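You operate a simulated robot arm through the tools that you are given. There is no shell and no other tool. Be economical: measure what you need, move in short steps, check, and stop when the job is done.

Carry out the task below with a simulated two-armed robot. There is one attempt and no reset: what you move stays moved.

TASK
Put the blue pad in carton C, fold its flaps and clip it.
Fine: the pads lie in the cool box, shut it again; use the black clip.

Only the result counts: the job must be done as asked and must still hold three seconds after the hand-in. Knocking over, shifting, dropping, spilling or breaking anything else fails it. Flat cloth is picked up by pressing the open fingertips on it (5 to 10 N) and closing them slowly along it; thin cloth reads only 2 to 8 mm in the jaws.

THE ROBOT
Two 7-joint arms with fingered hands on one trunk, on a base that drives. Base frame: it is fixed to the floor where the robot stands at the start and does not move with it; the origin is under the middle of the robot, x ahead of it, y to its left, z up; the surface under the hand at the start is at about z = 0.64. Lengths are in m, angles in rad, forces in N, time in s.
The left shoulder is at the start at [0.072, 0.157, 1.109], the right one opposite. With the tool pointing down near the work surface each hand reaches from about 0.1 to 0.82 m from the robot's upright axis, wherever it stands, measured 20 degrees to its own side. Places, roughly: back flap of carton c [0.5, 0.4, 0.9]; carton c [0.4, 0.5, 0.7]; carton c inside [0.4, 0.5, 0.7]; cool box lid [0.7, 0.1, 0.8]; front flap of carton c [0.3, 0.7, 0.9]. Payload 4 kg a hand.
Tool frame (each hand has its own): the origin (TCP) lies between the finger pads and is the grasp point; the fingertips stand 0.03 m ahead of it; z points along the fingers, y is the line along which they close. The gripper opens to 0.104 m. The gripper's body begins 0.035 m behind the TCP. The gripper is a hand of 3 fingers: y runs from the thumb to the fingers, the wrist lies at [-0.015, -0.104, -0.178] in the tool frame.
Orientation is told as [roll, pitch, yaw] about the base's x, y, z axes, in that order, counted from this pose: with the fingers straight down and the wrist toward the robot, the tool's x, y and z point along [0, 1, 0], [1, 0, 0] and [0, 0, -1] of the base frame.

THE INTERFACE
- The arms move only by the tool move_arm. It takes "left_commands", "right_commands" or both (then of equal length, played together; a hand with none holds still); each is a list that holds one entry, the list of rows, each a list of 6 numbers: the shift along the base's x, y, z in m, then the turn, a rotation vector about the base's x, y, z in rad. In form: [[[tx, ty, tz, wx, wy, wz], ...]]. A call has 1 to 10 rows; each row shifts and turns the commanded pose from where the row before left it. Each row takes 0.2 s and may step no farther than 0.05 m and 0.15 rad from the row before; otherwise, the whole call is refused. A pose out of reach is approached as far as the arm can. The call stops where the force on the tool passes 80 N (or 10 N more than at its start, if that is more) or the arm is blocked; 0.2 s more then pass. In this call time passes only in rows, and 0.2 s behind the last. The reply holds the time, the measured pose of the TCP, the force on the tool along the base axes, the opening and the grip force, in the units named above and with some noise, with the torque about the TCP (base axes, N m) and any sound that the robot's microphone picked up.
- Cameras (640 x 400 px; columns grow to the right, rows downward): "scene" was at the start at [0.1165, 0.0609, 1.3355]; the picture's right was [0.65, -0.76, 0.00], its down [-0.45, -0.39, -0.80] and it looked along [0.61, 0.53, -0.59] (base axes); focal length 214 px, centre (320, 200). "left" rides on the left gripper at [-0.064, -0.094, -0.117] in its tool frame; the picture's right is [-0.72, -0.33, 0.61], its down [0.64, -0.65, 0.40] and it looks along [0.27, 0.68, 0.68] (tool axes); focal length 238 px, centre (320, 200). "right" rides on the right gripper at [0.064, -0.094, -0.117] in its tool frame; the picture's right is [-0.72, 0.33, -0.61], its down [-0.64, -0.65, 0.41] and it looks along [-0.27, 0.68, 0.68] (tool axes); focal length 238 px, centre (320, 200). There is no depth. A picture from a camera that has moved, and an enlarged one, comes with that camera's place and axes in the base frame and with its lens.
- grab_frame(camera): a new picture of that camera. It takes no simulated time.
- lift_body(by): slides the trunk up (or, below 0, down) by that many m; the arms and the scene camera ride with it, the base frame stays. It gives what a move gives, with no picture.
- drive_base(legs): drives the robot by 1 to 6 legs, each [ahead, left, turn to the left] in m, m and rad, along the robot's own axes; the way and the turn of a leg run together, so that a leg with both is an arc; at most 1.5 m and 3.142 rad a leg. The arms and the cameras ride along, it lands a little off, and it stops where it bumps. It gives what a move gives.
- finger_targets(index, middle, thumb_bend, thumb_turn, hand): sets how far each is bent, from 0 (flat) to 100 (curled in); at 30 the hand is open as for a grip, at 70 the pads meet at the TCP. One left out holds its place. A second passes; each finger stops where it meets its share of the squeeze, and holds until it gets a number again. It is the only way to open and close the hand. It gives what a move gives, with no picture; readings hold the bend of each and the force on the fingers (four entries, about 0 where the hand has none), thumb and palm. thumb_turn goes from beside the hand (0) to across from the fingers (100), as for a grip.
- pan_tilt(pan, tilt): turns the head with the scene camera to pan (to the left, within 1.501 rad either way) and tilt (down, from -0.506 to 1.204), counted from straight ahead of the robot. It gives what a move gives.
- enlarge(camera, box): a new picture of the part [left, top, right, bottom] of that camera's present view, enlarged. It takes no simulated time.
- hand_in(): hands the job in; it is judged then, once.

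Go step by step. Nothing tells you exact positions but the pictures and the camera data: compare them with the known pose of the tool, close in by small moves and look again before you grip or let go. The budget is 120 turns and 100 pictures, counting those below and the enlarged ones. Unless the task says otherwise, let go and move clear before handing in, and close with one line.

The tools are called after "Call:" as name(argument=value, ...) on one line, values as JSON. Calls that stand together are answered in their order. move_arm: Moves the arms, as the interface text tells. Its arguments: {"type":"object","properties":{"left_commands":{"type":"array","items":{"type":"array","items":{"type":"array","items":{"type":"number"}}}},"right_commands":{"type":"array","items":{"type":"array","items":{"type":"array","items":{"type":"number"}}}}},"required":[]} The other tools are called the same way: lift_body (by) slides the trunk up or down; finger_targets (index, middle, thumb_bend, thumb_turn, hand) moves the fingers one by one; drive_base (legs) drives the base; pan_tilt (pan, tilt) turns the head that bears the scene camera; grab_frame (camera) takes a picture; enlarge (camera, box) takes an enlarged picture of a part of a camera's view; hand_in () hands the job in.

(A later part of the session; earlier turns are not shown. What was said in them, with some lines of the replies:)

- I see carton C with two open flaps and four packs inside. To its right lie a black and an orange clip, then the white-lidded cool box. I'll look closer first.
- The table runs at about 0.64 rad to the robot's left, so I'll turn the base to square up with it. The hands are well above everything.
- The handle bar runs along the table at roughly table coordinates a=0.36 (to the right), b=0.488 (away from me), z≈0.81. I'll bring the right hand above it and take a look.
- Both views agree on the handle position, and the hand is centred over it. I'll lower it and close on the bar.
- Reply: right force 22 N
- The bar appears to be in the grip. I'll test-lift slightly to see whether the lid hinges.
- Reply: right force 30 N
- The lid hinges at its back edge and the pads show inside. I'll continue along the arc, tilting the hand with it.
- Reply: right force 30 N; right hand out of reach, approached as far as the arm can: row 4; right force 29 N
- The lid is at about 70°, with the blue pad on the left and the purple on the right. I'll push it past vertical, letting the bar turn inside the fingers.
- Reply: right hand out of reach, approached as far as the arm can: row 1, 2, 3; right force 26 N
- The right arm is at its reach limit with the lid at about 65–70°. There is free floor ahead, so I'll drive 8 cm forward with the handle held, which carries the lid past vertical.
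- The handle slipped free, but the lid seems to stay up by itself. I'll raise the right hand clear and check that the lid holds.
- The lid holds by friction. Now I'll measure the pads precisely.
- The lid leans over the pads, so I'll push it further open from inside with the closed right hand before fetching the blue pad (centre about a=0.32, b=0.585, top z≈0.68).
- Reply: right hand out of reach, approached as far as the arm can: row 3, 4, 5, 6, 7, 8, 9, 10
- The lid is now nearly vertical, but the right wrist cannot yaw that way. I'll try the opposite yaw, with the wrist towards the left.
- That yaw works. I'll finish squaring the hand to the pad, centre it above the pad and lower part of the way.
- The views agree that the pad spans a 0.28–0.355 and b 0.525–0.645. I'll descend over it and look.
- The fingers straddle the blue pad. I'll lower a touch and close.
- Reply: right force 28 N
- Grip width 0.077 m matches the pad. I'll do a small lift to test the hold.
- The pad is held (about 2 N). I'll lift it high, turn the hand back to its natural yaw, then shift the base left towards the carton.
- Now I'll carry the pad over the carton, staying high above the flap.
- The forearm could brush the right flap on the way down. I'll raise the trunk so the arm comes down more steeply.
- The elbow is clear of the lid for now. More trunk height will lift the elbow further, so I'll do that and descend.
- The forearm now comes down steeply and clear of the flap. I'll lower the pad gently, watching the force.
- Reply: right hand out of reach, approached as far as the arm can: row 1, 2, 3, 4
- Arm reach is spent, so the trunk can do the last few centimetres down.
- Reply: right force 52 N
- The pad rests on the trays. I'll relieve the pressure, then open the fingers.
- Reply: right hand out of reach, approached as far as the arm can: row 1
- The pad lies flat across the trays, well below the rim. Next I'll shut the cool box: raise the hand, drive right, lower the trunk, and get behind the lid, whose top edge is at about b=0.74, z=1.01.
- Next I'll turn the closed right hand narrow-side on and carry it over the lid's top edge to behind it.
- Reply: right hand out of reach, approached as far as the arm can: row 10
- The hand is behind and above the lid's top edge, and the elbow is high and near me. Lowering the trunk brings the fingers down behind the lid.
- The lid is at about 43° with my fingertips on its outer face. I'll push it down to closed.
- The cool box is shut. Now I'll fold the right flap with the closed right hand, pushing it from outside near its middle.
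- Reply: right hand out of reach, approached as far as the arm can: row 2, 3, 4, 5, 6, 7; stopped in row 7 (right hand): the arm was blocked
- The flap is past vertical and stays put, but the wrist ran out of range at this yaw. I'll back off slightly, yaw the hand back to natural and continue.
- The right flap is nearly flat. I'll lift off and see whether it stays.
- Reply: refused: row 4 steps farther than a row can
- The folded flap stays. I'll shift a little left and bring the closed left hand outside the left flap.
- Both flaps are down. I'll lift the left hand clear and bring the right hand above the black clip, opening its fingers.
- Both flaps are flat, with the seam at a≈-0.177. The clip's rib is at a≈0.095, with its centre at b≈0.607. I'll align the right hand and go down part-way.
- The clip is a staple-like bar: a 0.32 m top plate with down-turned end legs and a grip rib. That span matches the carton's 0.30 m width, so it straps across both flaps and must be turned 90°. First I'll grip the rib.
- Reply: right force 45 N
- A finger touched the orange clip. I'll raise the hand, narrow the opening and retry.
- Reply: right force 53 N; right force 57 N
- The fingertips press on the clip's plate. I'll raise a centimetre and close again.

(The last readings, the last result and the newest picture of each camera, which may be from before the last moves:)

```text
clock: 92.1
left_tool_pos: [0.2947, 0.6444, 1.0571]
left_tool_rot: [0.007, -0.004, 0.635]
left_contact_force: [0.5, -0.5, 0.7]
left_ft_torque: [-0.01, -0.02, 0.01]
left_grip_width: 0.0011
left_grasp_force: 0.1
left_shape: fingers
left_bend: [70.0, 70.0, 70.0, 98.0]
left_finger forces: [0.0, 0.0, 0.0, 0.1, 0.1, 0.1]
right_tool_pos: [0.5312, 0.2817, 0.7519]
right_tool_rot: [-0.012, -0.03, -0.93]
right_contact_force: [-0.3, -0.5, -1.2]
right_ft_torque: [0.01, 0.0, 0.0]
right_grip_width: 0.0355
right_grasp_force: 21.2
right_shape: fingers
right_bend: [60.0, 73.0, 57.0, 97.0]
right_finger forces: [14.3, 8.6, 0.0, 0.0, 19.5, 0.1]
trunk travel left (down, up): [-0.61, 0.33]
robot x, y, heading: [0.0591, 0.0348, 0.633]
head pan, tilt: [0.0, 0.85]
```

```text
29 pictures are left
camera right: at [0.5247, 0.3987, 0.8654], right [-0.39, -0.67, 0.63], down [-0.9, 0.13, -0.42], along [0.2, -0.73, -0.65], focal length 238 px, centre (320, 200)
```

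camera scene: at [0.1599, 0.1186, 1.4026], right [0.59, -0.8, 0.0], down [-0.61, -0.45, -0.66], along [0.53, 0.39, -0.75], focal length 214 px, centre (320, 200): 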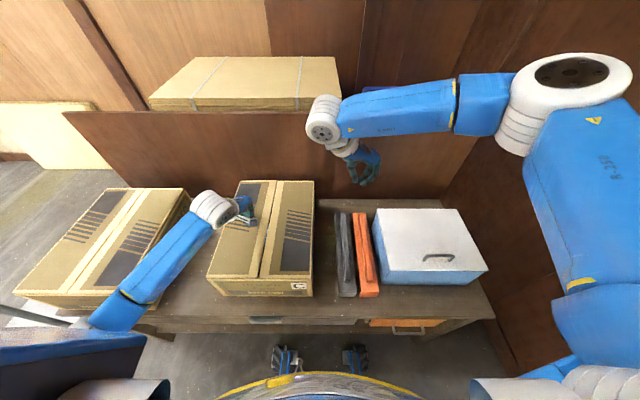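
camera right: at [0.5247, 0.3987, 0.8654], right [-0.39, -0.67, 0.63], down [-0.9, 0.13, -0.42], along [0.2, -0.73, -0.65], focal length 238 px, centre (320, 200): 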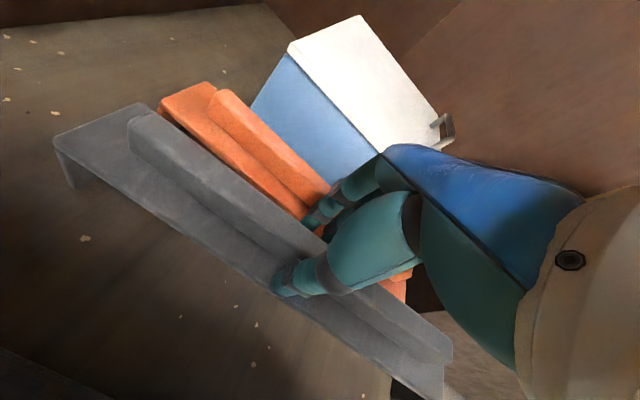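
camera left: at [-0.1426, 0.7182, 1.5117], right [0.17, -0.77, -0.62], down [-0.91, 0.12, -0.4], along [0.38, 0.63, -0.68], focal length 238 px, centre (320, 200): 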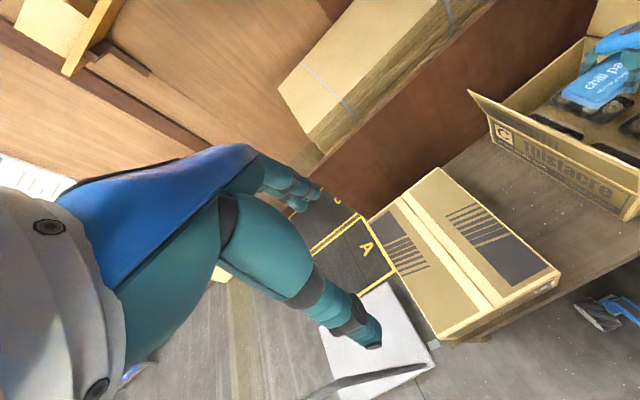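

The clip is gripped near its balance point. I'll raise it, turn it by 90°, and clear the left hand out of the way.

Call:
move_arm(right_commands=[[[0, 0, 0.05, 0, 0, 0], [0, 0, 0.05, 0, 0, 0], [0, 0, 0.05, 0, 0, 0], [0, 0, 0.05, 0, 0, 0], [0, 0, 0.05, 0, 0, 0], [0, 0, 0, 0, 0, 0.15], [0, 0, 0, 0, 0, 0.15], [0, 0, 0, 0, 0, 0.15], [0, 0, 0, 0, 0, 0.15], [0, 0, 0, 0, 0, 0.15]]], left_commands=[[[-0.024, 0.032, 0.02, 0, 0, 0], [-0.024, 0.032, 0.02, 0, 0, 0], [-0.024, 0.032, 0.02, 0, 0, 0], [-0.024, 0.032, 0.02, 0, 0, 0], [-0.024, 0.032, 0.02, 0, 0, 0], [-0.032, -0.024, 0, 0, 0, 0], [-0.032, -0.024, 0, 0, 0, 0], [-0.032, -0.024, 0, 0, 0, 0], [-0.032, -0.024, 0, 0, 0, 0], [-0.032, -0.024, 0, 0, 0, 0]]])

Call:
move_arm(right_commands=[[[0, 0, 0, 0, 0, 0.15], [0, 0, 0, 0, 0, 0.15], [0, 0, 0, 0, 0, 0.15], [0, 0, 0, 0, 0, 0.15], [0, 0, 0, 0, 0, 0.15], [0, 0, 0, 0, 0, 0.073]]])

Call:
drive_base(legs=[[0, 0.2, 0]])

Call:
grab_frame(camera="scene")

```text
clock: 94.3
left_tool_pos: [0.0116, 0.6813, 1.1554]
left_tool_rot: [0.009, -0.007, 0.634]
left_contact_force: [-0.8, 0.0, 2.0]
left_ft_torque: [0.03, -0.01, -0.02]
left_grip_width: 0.0013
left_grasp_force: 0.0
left_shape: fingers
left_bend: [70.0, 70.0, 70.0, 98.0]
left_finger forces: [0.1, 0.1, 0.0, 0.1, 0.1, 0.0]
right_tool_pos: [0.5307, 0.2791, 1.0008]
right_tool_rot: [-0.009, -0.032, -0.174]
right_contact_force: [-1.0, -1.4, -1.3]
right_ft_torque: [0.03, 0.0, 0.0]
right_grip_width: 0.0354
right_grasp_force: 21.1
right_shape: fingers
right_bend: [60.0, 73.0, 57.0, 97.0]
right_finger forces: [13.8, 8.7, 0.1, 0.0, 19.6, 0.0]
trunk travel left (down, up): [-0.61, 0.33]
robot x, y, heading: [0.054, 0.0403, 0.634]
head pan, tilt: [0.0, 0.85]
```

```text
clock: 95.7
left_tool_pos: [0.0131, 0.682, 1.1546]
left_tool_rot: [0.006, -0.004, 0.635]
left_contact_force: [-0.3, -0.4, -0.3]
left_ft_torque: [-0.01, 0.0, 0.0]
left_grip_width: 0.0011
left_grasp_force: 0.0
left_shape: fingers
left_bend: [70.0, 70.0, 70.0, 98.0]
left_finger forces: [0.0, 0.1, 0.0, 0.0, 0.0, 0.0]
right_tool_pos: [0.533, 0.2809, 1.0012]
right_tool_rot: [-0.011, -0.029, 0.644]
right_contact_force: [0.5, -0.9, -1.1]
right_ft_torque: [0.01, 0.01, 0.01]
right_grip_width: 0.0357
right_grasp_force: 21.2
right_shape: fingers
right_bend: [60.0, 73.0, 57.0, 97.0]
right_finger forces: [13.6, 8.7, 0.0, 0.1, 19.6, 0.0]
trunk travel left (down, up): [-0.61, 0.33]
robot x, y, heading: [0.0561, 0.0352, 0.635]
head pan, tilt: [0.0, 0.85]
```

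```text
clock: 97.3
left_tool_pos: [-0.1066, 0.8415, 1.1574]
left_tool_rot: [0.01, -0.005, 0.635]
left_contact_force: [-0.1, -0.2, 0.6]
left_ft_torque: [0.02, 0.0, -0.03]
left_grip_width: 0.0014
left_grasp_force: 0.2
left_shape: fingers
left_bend: [70.0, 70.0, 70.0, 98.0]
left_finger forces: [0.0, 0.0, 0.0, 0.1, 0.1, 0.1]
right_tool_pos: [0.415, 0.4408, 1.0015]
right_tool_rot: [-0.007, -0.027, 0.645]
right_contact_force: [0.4, -0.2, -0.9]
right_ft_torque: [0.0, 0.01, 0.01]
right_grip_width: 0.0352
right_grasp_force: 20.7
right_shape: fingers
right_bend: [60.0, 73.0, 57.0, 97.0]
right_finger forces: [13.6, 8.7, 0.0, 0.0, 19.5, 0.0]
trunk travel left (down, up): [-0.61, 0.33]
robot x, y, heading: [-0.0633, 0.2025, 0.635]
head pan, tilt: [0.0, 0.85]
```

```text
28 pictures are left
camera scene: at [0.0422, 0.2766, 1.4027], right [0.59, -0.8, 0.0], down [-0.61, -0.45, -0.66], along [0.53, 0.39, -0.75], focal length 214 px, centre (320, 200)
```

scene: 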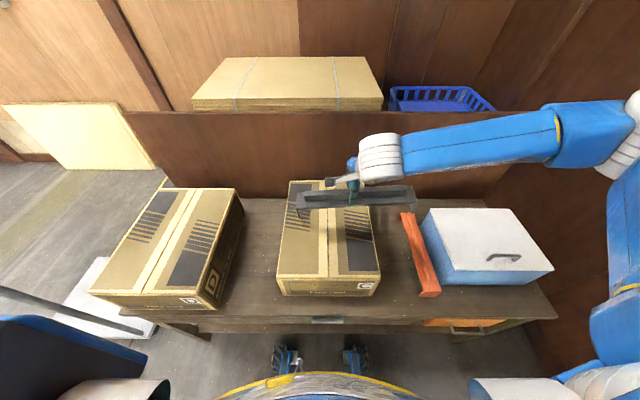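

Call:
enlarge(camera="scene", box=[260, 160, 440, 310])

Call:
grab_frame(camera="right")

```text
2.67 times, centred on (350, 235) of scene
camera zoom: at [0.0422, 0.2766, 1.4027], right [0.59, -0.8, 0.0], down [-0.61, -0.45, -0.66], along [0.53, 0.39, -0.75], focal length 572 px, centre (240, 107)
```

zoom: 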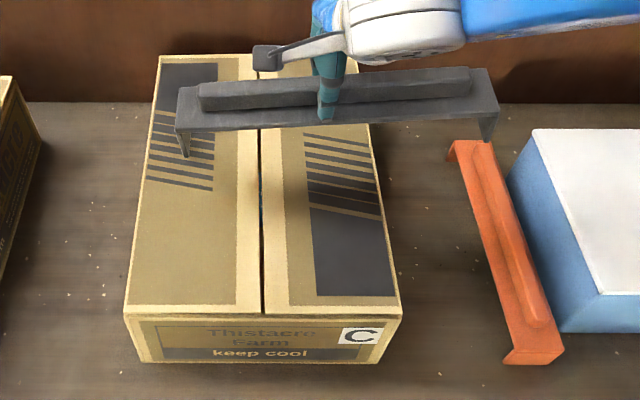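

```text
26 pictures are left
camera right: at [0.2973, 0.435, 1.1153], right [0.68, -0.39, 0.63], down [-0.12, -0.9, -0.42], along [0.73, 0.2, -0.66], focal length 238 px, centre (320, 200)
```

right: 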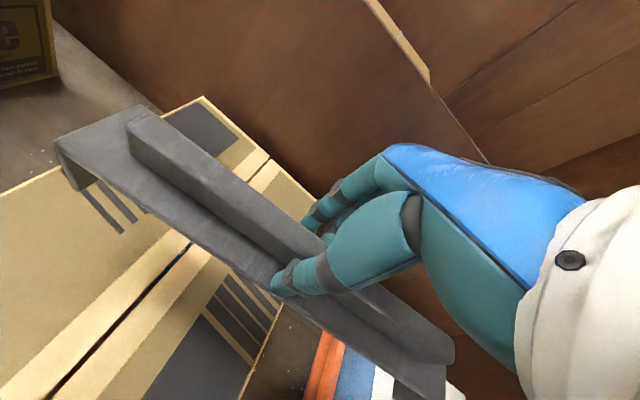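

The clip is a staple that fits across the carton: the carton spans about 0.30 m and the clip's outer length is about 0.325. I'll correct its slight skew, centre it over the carton and stop just above.

Call:
move_arm(right_commands=[[[-0.0074, 0.0432, -0.01, 0.0035, 0.0135, -0.025], [-0.0074, 0.0432, -0.01, 0.0035, 0.0135, -0.025], [0, 0, -0.03, 0, 0, 0], [0, 0, -0.025, 0, 0, 0]]])

Call:
enlarge(camera="scene", box=[260, 160, 440, 310])

```text
clock: 98.3
left_tool_pos: [-0.1076, 0.8427, 1.1562]
left_tool_rot: [0.007, -0.008, 0.635]
left_contact_force: [0.2, -0.4, 0.3]
left_ft_torque: [0.0, 0.0, 0.01]
left_grip_width: 0.0013
left_grasp_force: 0.1
left_shape: fingers
left_bend: [70.0, 70.0, 70.0, 98.0]
left_finger forces: [0.0, 0.0, 0.0, 0.0, 0.1, 0.0]
right_tool_pos: [0.3997, 0.532, 0.9277]
right_tool_rot: [0.011, -0.013, 0.595]
right_contact_force: [1.0, -0.8, -1.6]
right_ft_torque: [0.01, 0.04, -0.01]
right_grip_width: 0.0355
right_grasp_force: 21.0
right_shape: fingers
right_bend: [60.0, 73.0, 57.0, 97.0]
right_finger forces: [13.5, 8.8, 0.1, 0.1, 19.3, 0.0]
trunk travel left (down, up): [-0.61, 0.33]
robot x, y, heading: [-0.0598, 0.2006, 0.639]
head pan, tilt: [0.0, 0.85]
```

```text
2.67 times, centred on (350, 235) of scene
camera zoom: at [0.0408, 0.2797, 1.4026], right [0.59, -0.8, 0.0], down [-0.61, -0.45, -0.66], along [0.53, 0.39, -0.75], focal length 572 px, centre (240, 107)
```

zoom: 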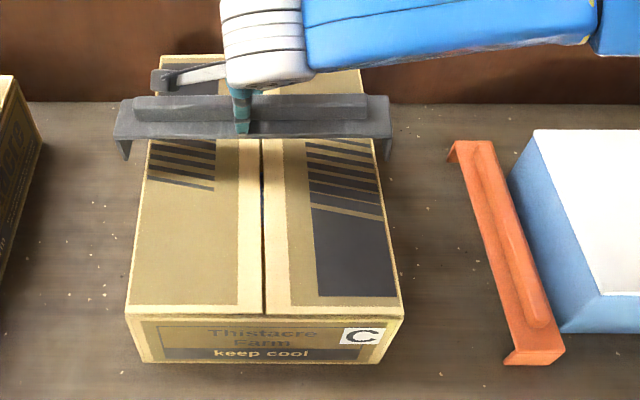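

The clip is level and parallel now. It's about 13 mm too far left, so I'll shift it right and lower it to just above the rim.

Call:
move_arm(right_commands=[[[0.0078, -0.0104, 0, 0, 0, 0], [0, 0, -0.02, 0, 0, 0], [0, 0, -0.01, 0, 0, 0]]])

Call:
enlarge(camera="scene", box=[285, 170, 400, 270])

```text
clock: 99.1
left_tool_pos: [-0.1087, 0.8448, 1.1564]
left_tool_rot: [0.006, -0.005, 0.636]
left_contact_force: [0.1, 0.4, -0.3]
left_ft_torque: [-0.01, -0.03, 0.03]
left_grip_width: 0.0011
left_grasp_force: 0.0
left_shape: fingers
left_bend: [70.0, 70.0, 70.0, 98.0]
left_finger forces: [0.0, 0.1, 0.0, 0.0, 0.0, 0.0]
right_tool_pos: [0.4045, 0.5214, 0.8977]
right_tool_rot: [0.01, -0.013, 0.597]
right_contact_force: [0.2, -0.1, -1.2]
right_ft_torque: [0.01, 0.02, 0.01]
right_grip_width: 0.0356
right_grasp_force: 20.9
right_shape: fingers
right_bend: [60.0, 73.0, 57.0, 97.0]
right_finger forces: [13.3, 8.7, 0.1, 0.0, 19.4, 0.1]
trunk travel left (down, up): [-0.61, 0.33]
robot x, y, heading: [-0.0642, 0.2002, 0.644]
head pan, tilt: [0.0, 0.85]
```

```text
4.00 times, centred on (342, 220) of scene
camera zoom: at [0.0394, 0.2816, 1.4026], right [0.59, -0.8, 0.0], down [-0.6, -0.45, -0.66], along [0.53, 0.39, -0.75], focal length 858 px, centre (230, 120)
```

zoom: 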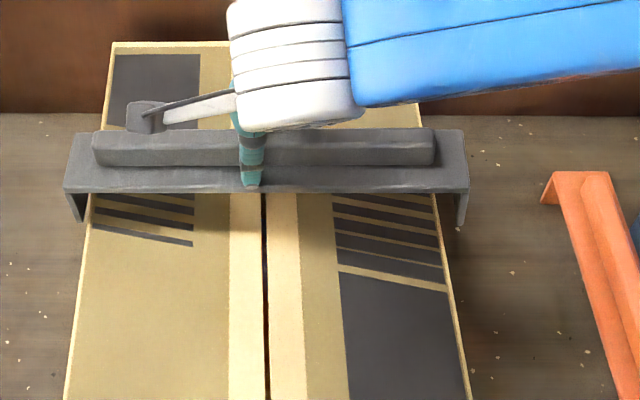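

The leg inner span is about 0.308 against a carton width of 0.301. The clip needs about 6 mm back left, then I'll lower it gently onto the edges.

Call:
move_arm(right_commands=[[[-0.0036, 0.0048, 0, 0, 0, 0], [0, 0, -0.01, 0, 0, 0]]])

Call:
enlarge(camera="scene", box=[285, 170, 400, 270])

```text
clock: 99.7
left_tool_pos: [-0.1094, 0.8452, 1.1549]
left_tool_rot: [0.007, -0.003, 0.636]
left_contact_force: [-0.5, 0.9, 0.2]
left_ft_torque: [-0.02, 0.05, 0.01]
left_grip_width: 0.0013
left_grasp_force: 0.0
left_shape: fingers
left_bend: [70.0, 70.0, 70.0, 98.0]
left_finger forces: [0.0, 0.0, 0.0, 0.0, 0.0, 0.0]
right_tool_pos: [0.4014, 0.5254, 0.8882]
right_tool_rot: [0.009, -0.013, 0.595]
right_contact_force: [0.5, -0.1, -0.6]
right_ft_torque: [0.05, -0.01, 0.0]
right_grip_width: 0.0359
right_grasp_force: 20.8
right_shape: fingers
right_bend: [60.0, 73.0, 57.0, 97.0]
right_finger forces: [13.5, 8.8, 0.1, 0.0, 19.4, 0.1]
trunk travel left (down, up): [-0.61, 0.33]
robot x, y, heading: [-0.0637, 0.2014, 0.64]
head pan, tilt: [0.0, 0.85]
```

```text
4.00 times, centred on (342, 220) of scene
camera zoom: at [0.039, 0.2822, 1.4026], right [0.59, -0.8, 0.0], down [-0.6, -0.45, -0.66], along [0.53, 0.39, -0.75], focal length 858 px, centre (230, 120)
```

zoom: 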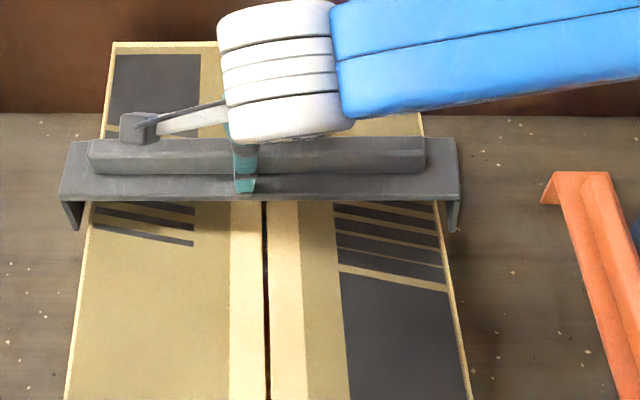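

Both legs now sit just outside the carton edges with similar gaps. I'll press it down.

Call:
move_arm(right_commands=[[[-0.0003, 0.0004, -0.01, 0, 0, 0], [0, 0, -0.01, 0, 0, 0], [0, 0, -0.01, 0, 0, 0]]])

Call:
enlarge(camera="scene", box=[285, 170, 400, 270])

```text
clock: 100.5
left_tool_pos: [-0.1093, 0.8435, 1.1565]
left_tool_rot: [0.008, -0.007, 0.637]
left_contact_force: [-1.3, -0.5, -0.4]
left_ft_torque: [0.01, 0.0, -0.01]
left_grip_width: 0.0013
left_grasp_force: 0.2
left_shape: fingers
left_bend: [70.0, 70.0, 70.0, 98.0]
left_finger forces: [0.0, 0.0, 0.1, 0.0, 0.0, 0.0]
right_tool_pos: [0.4015, 0.5239, 0.8583]
right_tool_rot: [0.012, -0.013, 0.593]
right_contact_force: [3.0, -1.9, 2.8]
right_ft_torque: [-0.01, -0.01, -0.01]
right_grip_width: 0.0353
right_grasp_force: 20.8
right_shape: fingers
right_bend: [60.0, 73.0, 57.0, 97.0]
right_finger forces: [12.8, 9.1, 0.1, 0.0, 18.9, 0.0]
trunk travel left (down, up): [-0.61, 0.33]
robot x, y, heading: [-0.0619, 0.203, 0.637]
head pan, tilt: [0.0, 0.85]
```

```text
4.00 times, centred on (342, 220) of scene
camera zoom: at [0.0382, 0.2805, 1.4029], right [0.59, -0.8, 0.0], down [-0.6, -0.45, -0.66], along [0.53, 0.39, -0.75], focal length 858 px, centre (230, 120)
```

zoom: 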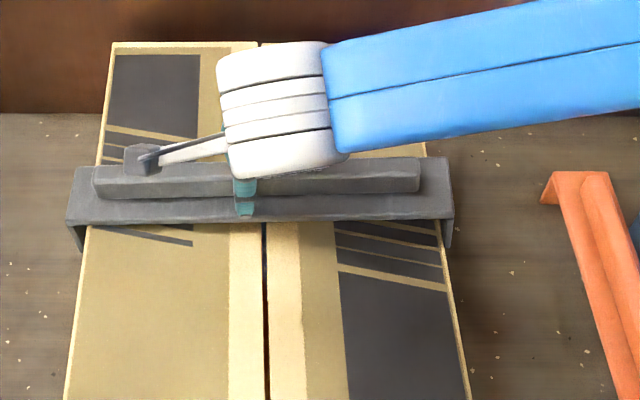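

The legs are going over the sides. I'll keep pressing down to seat it.

Call:
move_arm(right_commands=[[[0.0009, -0.0012, -0.006, 0, 0, 0], [0, 0, -0.005, 0, 0, 0], [0, 0, -0.005, 0, 0, 0]]])

Call:
enlarge(camera="scene", box=[285, 170, 400, 270])

```text
clock: 101.3
left_tool_pos: [-0.1085, 0.8429, 1.1569]
left_tool_rot: [0.009, -0.009, 0.636]
left_contact_force: [0.1, 0.8, 0.1]
left_ft_torque: [0.0, 0.02, 0.02]
left_grip_width: 0.0012
left_grasp_force: 0.2
left_shape: fingers
left_bend: [70.0, 70.0, 70.0, 98.0]
left_finger forces: [0.1, 0.0, 0.0, 0.0, 0.0, 0.1]
right_tool_pos: [0.4028, 0.5225, 0.8418]
right_tool_rot: [0.009, -0.013, 0.592]
right_contact_force: [7.0, -6.3, 7.1]
right_ft_torque: [-0.18, 0.07, 0.05]
right_grip_width: 0.0351
right_grasp_force: 22.3
right_shape: fingers
right_bend: [61.0, 72.0, 57.0, 98.0]
right_finger forces: [11.8, 9.7, 0.0, 0.1, 24.1, 0.0]
trunk travel left (down, up): [-0.61, 0.33]
robot x, y, heading: [-0.0648, 0.2008, 0.632]
head pan, tilt: [0.0, 0.85]
```

```text
4.00 times, centred on (342, 220) of scene
camera zoom: at [0.04, 0.2783, 1.4028], right [0.59, -0.8, 0.0], down [-0.61, -0.45, -0.66], along [0.53, 0.39, -0.75], focal length 858 px, centre (230, 120)
```

zoom: 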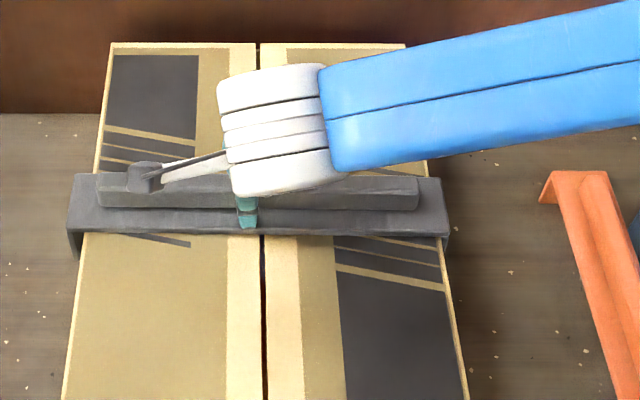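

Call:
move_arm(right_commands=[[[0.0018, -0.0024, 0, 0, 0, 0], [0, 0, -0.005, 0, 0, 0], [0, 0, -0.005, 0, 0, 0]]])

Call:
enlarge(camera="scene", box=[285, 170, 400, 270])

```text
clock: 102.1
left_tool_pos: [-0.1138, 0.8393, 1.16]
left_tool_rot: [0.01, -0.012, 0.635]
left_contact_force: [0.1, 0.6, -0.6]
left_ft_torque: [0.02, 0.0, -0.01]
left_grip_width: 0.0015
left_grasp_force: 0.0
left_shape: fingers
left_bend: [70.0, 70.0, 70.0, 98.0]
left_finger forces: [0.0, 0.0, 0.0, 0.0, 0.0, 0.0]
right_tool_pos: [0.4034, 0.522, 0.8403]
right_tool_rot: [0.017, -0.029, 0.593]
right_contact_force: [8.1, -4.4, 48.8]
right_ft_torque: [-0.6, 0.86, -0.03]
right_grip_width: 0.0352
right_grasp_force: 39.8
right_shape: fingers
right_bend: [61.0, 73.0, 57.0, 98.0]
right_finger forces: [18.1, 10.5, 0.1, 0.0, 50.1, 0.0]
trunk travel left (down, up): [-0.61, 0.33]
robot x, y, heading: [-0.064, 0.2048, 0.634]
head pan, tilt: [0.0, 0.85]
```

```text
4.00 times, centred on (342, 220) of scene
camera zoom: at [0.0331, 0.2737, 1.4045], right [0.59, -0.8, 0.0], down [-0.6, -0.44, -0.66], along [0.53, 0.4, -0.75], focal length 858 px, centre (230, 120)
```

zoom: 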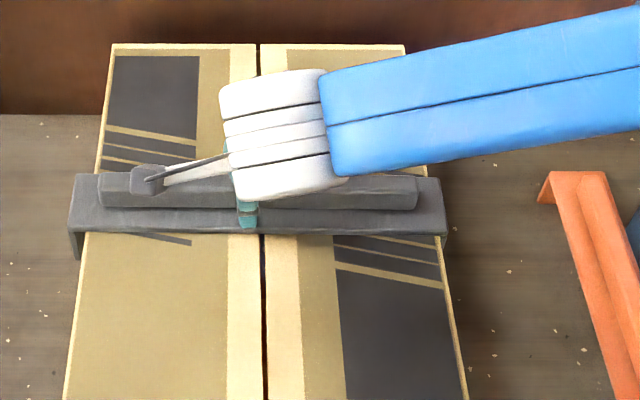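

It's firmly seated and goes no lower at 49 N. I'll relax the push, release and rise clear.

Call:
move_arm(right_commands=[[[0, 0, 0.008, 0, 0, 0]]])

Call:
finger_targets(hand="right", index=45, middle=45, thumb_bend=40)

Call:
move_arm(right_commands=[[[0, 0, 0.03, 0, 0, 0], [0, 0, 0.04, 0, 0, 0], [0, 0, 0.05, 0, 0, 0], [0, 0, 0.05, 0, 0, 0], [0.024, -0.032, 0, 0, 0, 0], [0.024, -0.032, 0, 0, 0, 0], [0.024, -0.032, 0, 0, 0, 0], [0.024, -0.032, 0, 0, 0, 0]]])

Call:
enlarge(camera="scene", box=[260, 170, 420, 310])

Call:
grab_frame(camera="right")

```text
clock: 102.5
left_tool_pos: [-0.1103, 0.8439, 1.1549]
left_tool_rot: [0.006, -0.007, 0.635]
left_contact_force: [0.0, 0.2, 0.4]
left_ft_torque: [-0.03, 0.0, 0.03]
left_grip_width: 0.0012
left_grasp_force: 0.1
left_shape: fingers
left_bend: [70.0, 70.0, 70.0, 98.0]
left_finger forces: [0.0, 0.1, 0.0, 0.0, 0.1, 0.1]
right_tool_pos: [0.4022, 0.5211, 0.8403]
right_tool_rot: [0.01, -0.013, 0.596]
right_contact_force: [8.4, 0.5, 20.3]
right_ft_torque: [0.13, 0.0, 0.04]
right_grip_width: 0.0352
right_grasp_force: 33.0
right_shape: fingers
right_bend: [60.0, 73.0, 58.0, 98.0]
right_finger forces: [24.8, 11.3, 0.0, 0.0, 29.1, 0.0]
trunk travel left (down, up): [-0.61, 0.33]
robot x, y, heading: [-0.0619, 0.2024, 0.637]
head pan, tilt: [0.0, 0.85]
```

```text
clock: 103.5
left_tool_pos: [-0.1081, 0.8458, 1.1548]
left_tool_rot: [0.01, -0.006, 0.635]
left_contact_force: [-0.2, -0.3, -0.7]
left_ft_torque: [-0.05, 0.02, 0.01]
left_grip_width: 0.0015
left_grasp_force: 0.1
left_shape: fingers
left_bend: [70.0, 70.0, 70.0, 98.0]
left_finger forces: [0.0, 0.1, 0.0, 0.0, 0.0, 0.0]
right_tool_pos: [0.404, 0.5185, 0.8377]
right_tool_rot: [0.009, -0.008, 0.595]
right_contact_force: [0.2, 0.1, 0.1]
right_ft_torque: [-0.03, 0.02, 0.01]
right_grip_width: 0.0711
right_grasp_force: 0.1
right_shape: fingers
right_bend: [45.0, 45.0, 40.0, 98.0]
right_finger forces: [0.0, 0.0, 0.0, 0.0, 0.1, 0.0]
trunk travel left (down, up): [-0.61, 0.33]
robot x, y, heading: [-0.0653, 0.2037, 0.637]
head pan, tilt: [0.0, 0.85]
```

```text
clock: 105.3
left_tool_pos: [-0.1097, 0.8436, 1.156]
left_tool_rot: [0.008, -0.007, 0.635]
left_contact_force: [0.6, 0.6, 0.8]
left_ft_torque: [0.0, 0.0, 0.01]
left_grip_width: 0.0013
left_grasp_force: 0.1
left_shape: fingers
left_bend: [70.0, 70.0, 70.0, 98.0]
left_finger forces: [0.0, 0.0, 0.1, 0.1, 0.1, 0.0]
right_tool_pos: [0.499, 0.3955, 1.0131]
right_tool_rot: [0.01, -0.012, 0.596]
right_contact_force: [0.0, -0.9, 0.3]
right_ft_torque: [-0.03, 0.01, 0.0]
right_grip_width: 0.0712
right_grasp_force: 0.0
right_shape: fingers
right_bend: [45.0, 45.0, 40.0, 98.0]
right_finger forces: [0.0, 0.0, 0.0, 0.0, 0.0, 0.0]
trunk travel left (down, up): [-0.61, 0.33]
robot x, y, heading: [-0.0615, 0.2012, 0.638]
head pan, tilt: [0.0, 0.85]
```

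```text
2.86 times, centred on (340, 240) of scene
camera zoom: at [0.0386, 0.2794, 1.4028], right [0.6, -0.8, 0.0], down [-0.6, -0.45, -0.66], along [0.53, 0.39, -0.75], focal length 613 px, centre (263, 86)
```

zoom: 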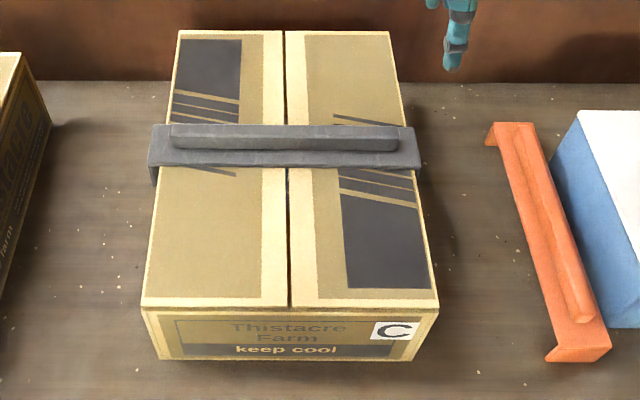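

```text
18 pictures are left
camera right: at [0.3833, 0.3937, 1.1303], right [0.67, -0.42, 0.61], down [-0.18, -0.89, -0.42], along [0.72, 0.17, -0.67], focal length 238 px, centre (320, 200)
```

right: 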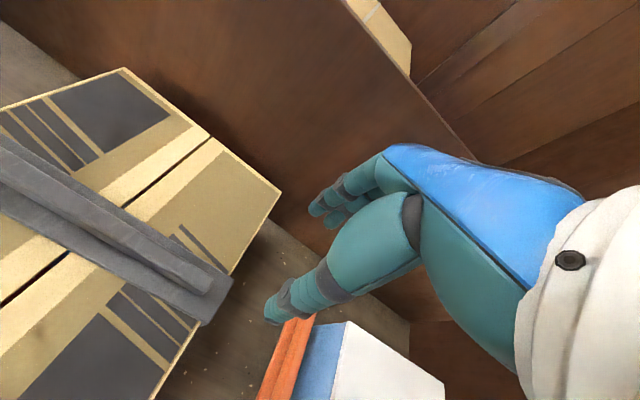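

The clip sits flush across both flaps with its legs over the sides. The cool box is shut, everything else is in place and both hands are clear, so I'm handing in.

Call:
hand_in()

```text
The job is handed in.
```

The blue pad is in carton C, both flaps are folded, the black clip is seated across them, and the cool box is shut.
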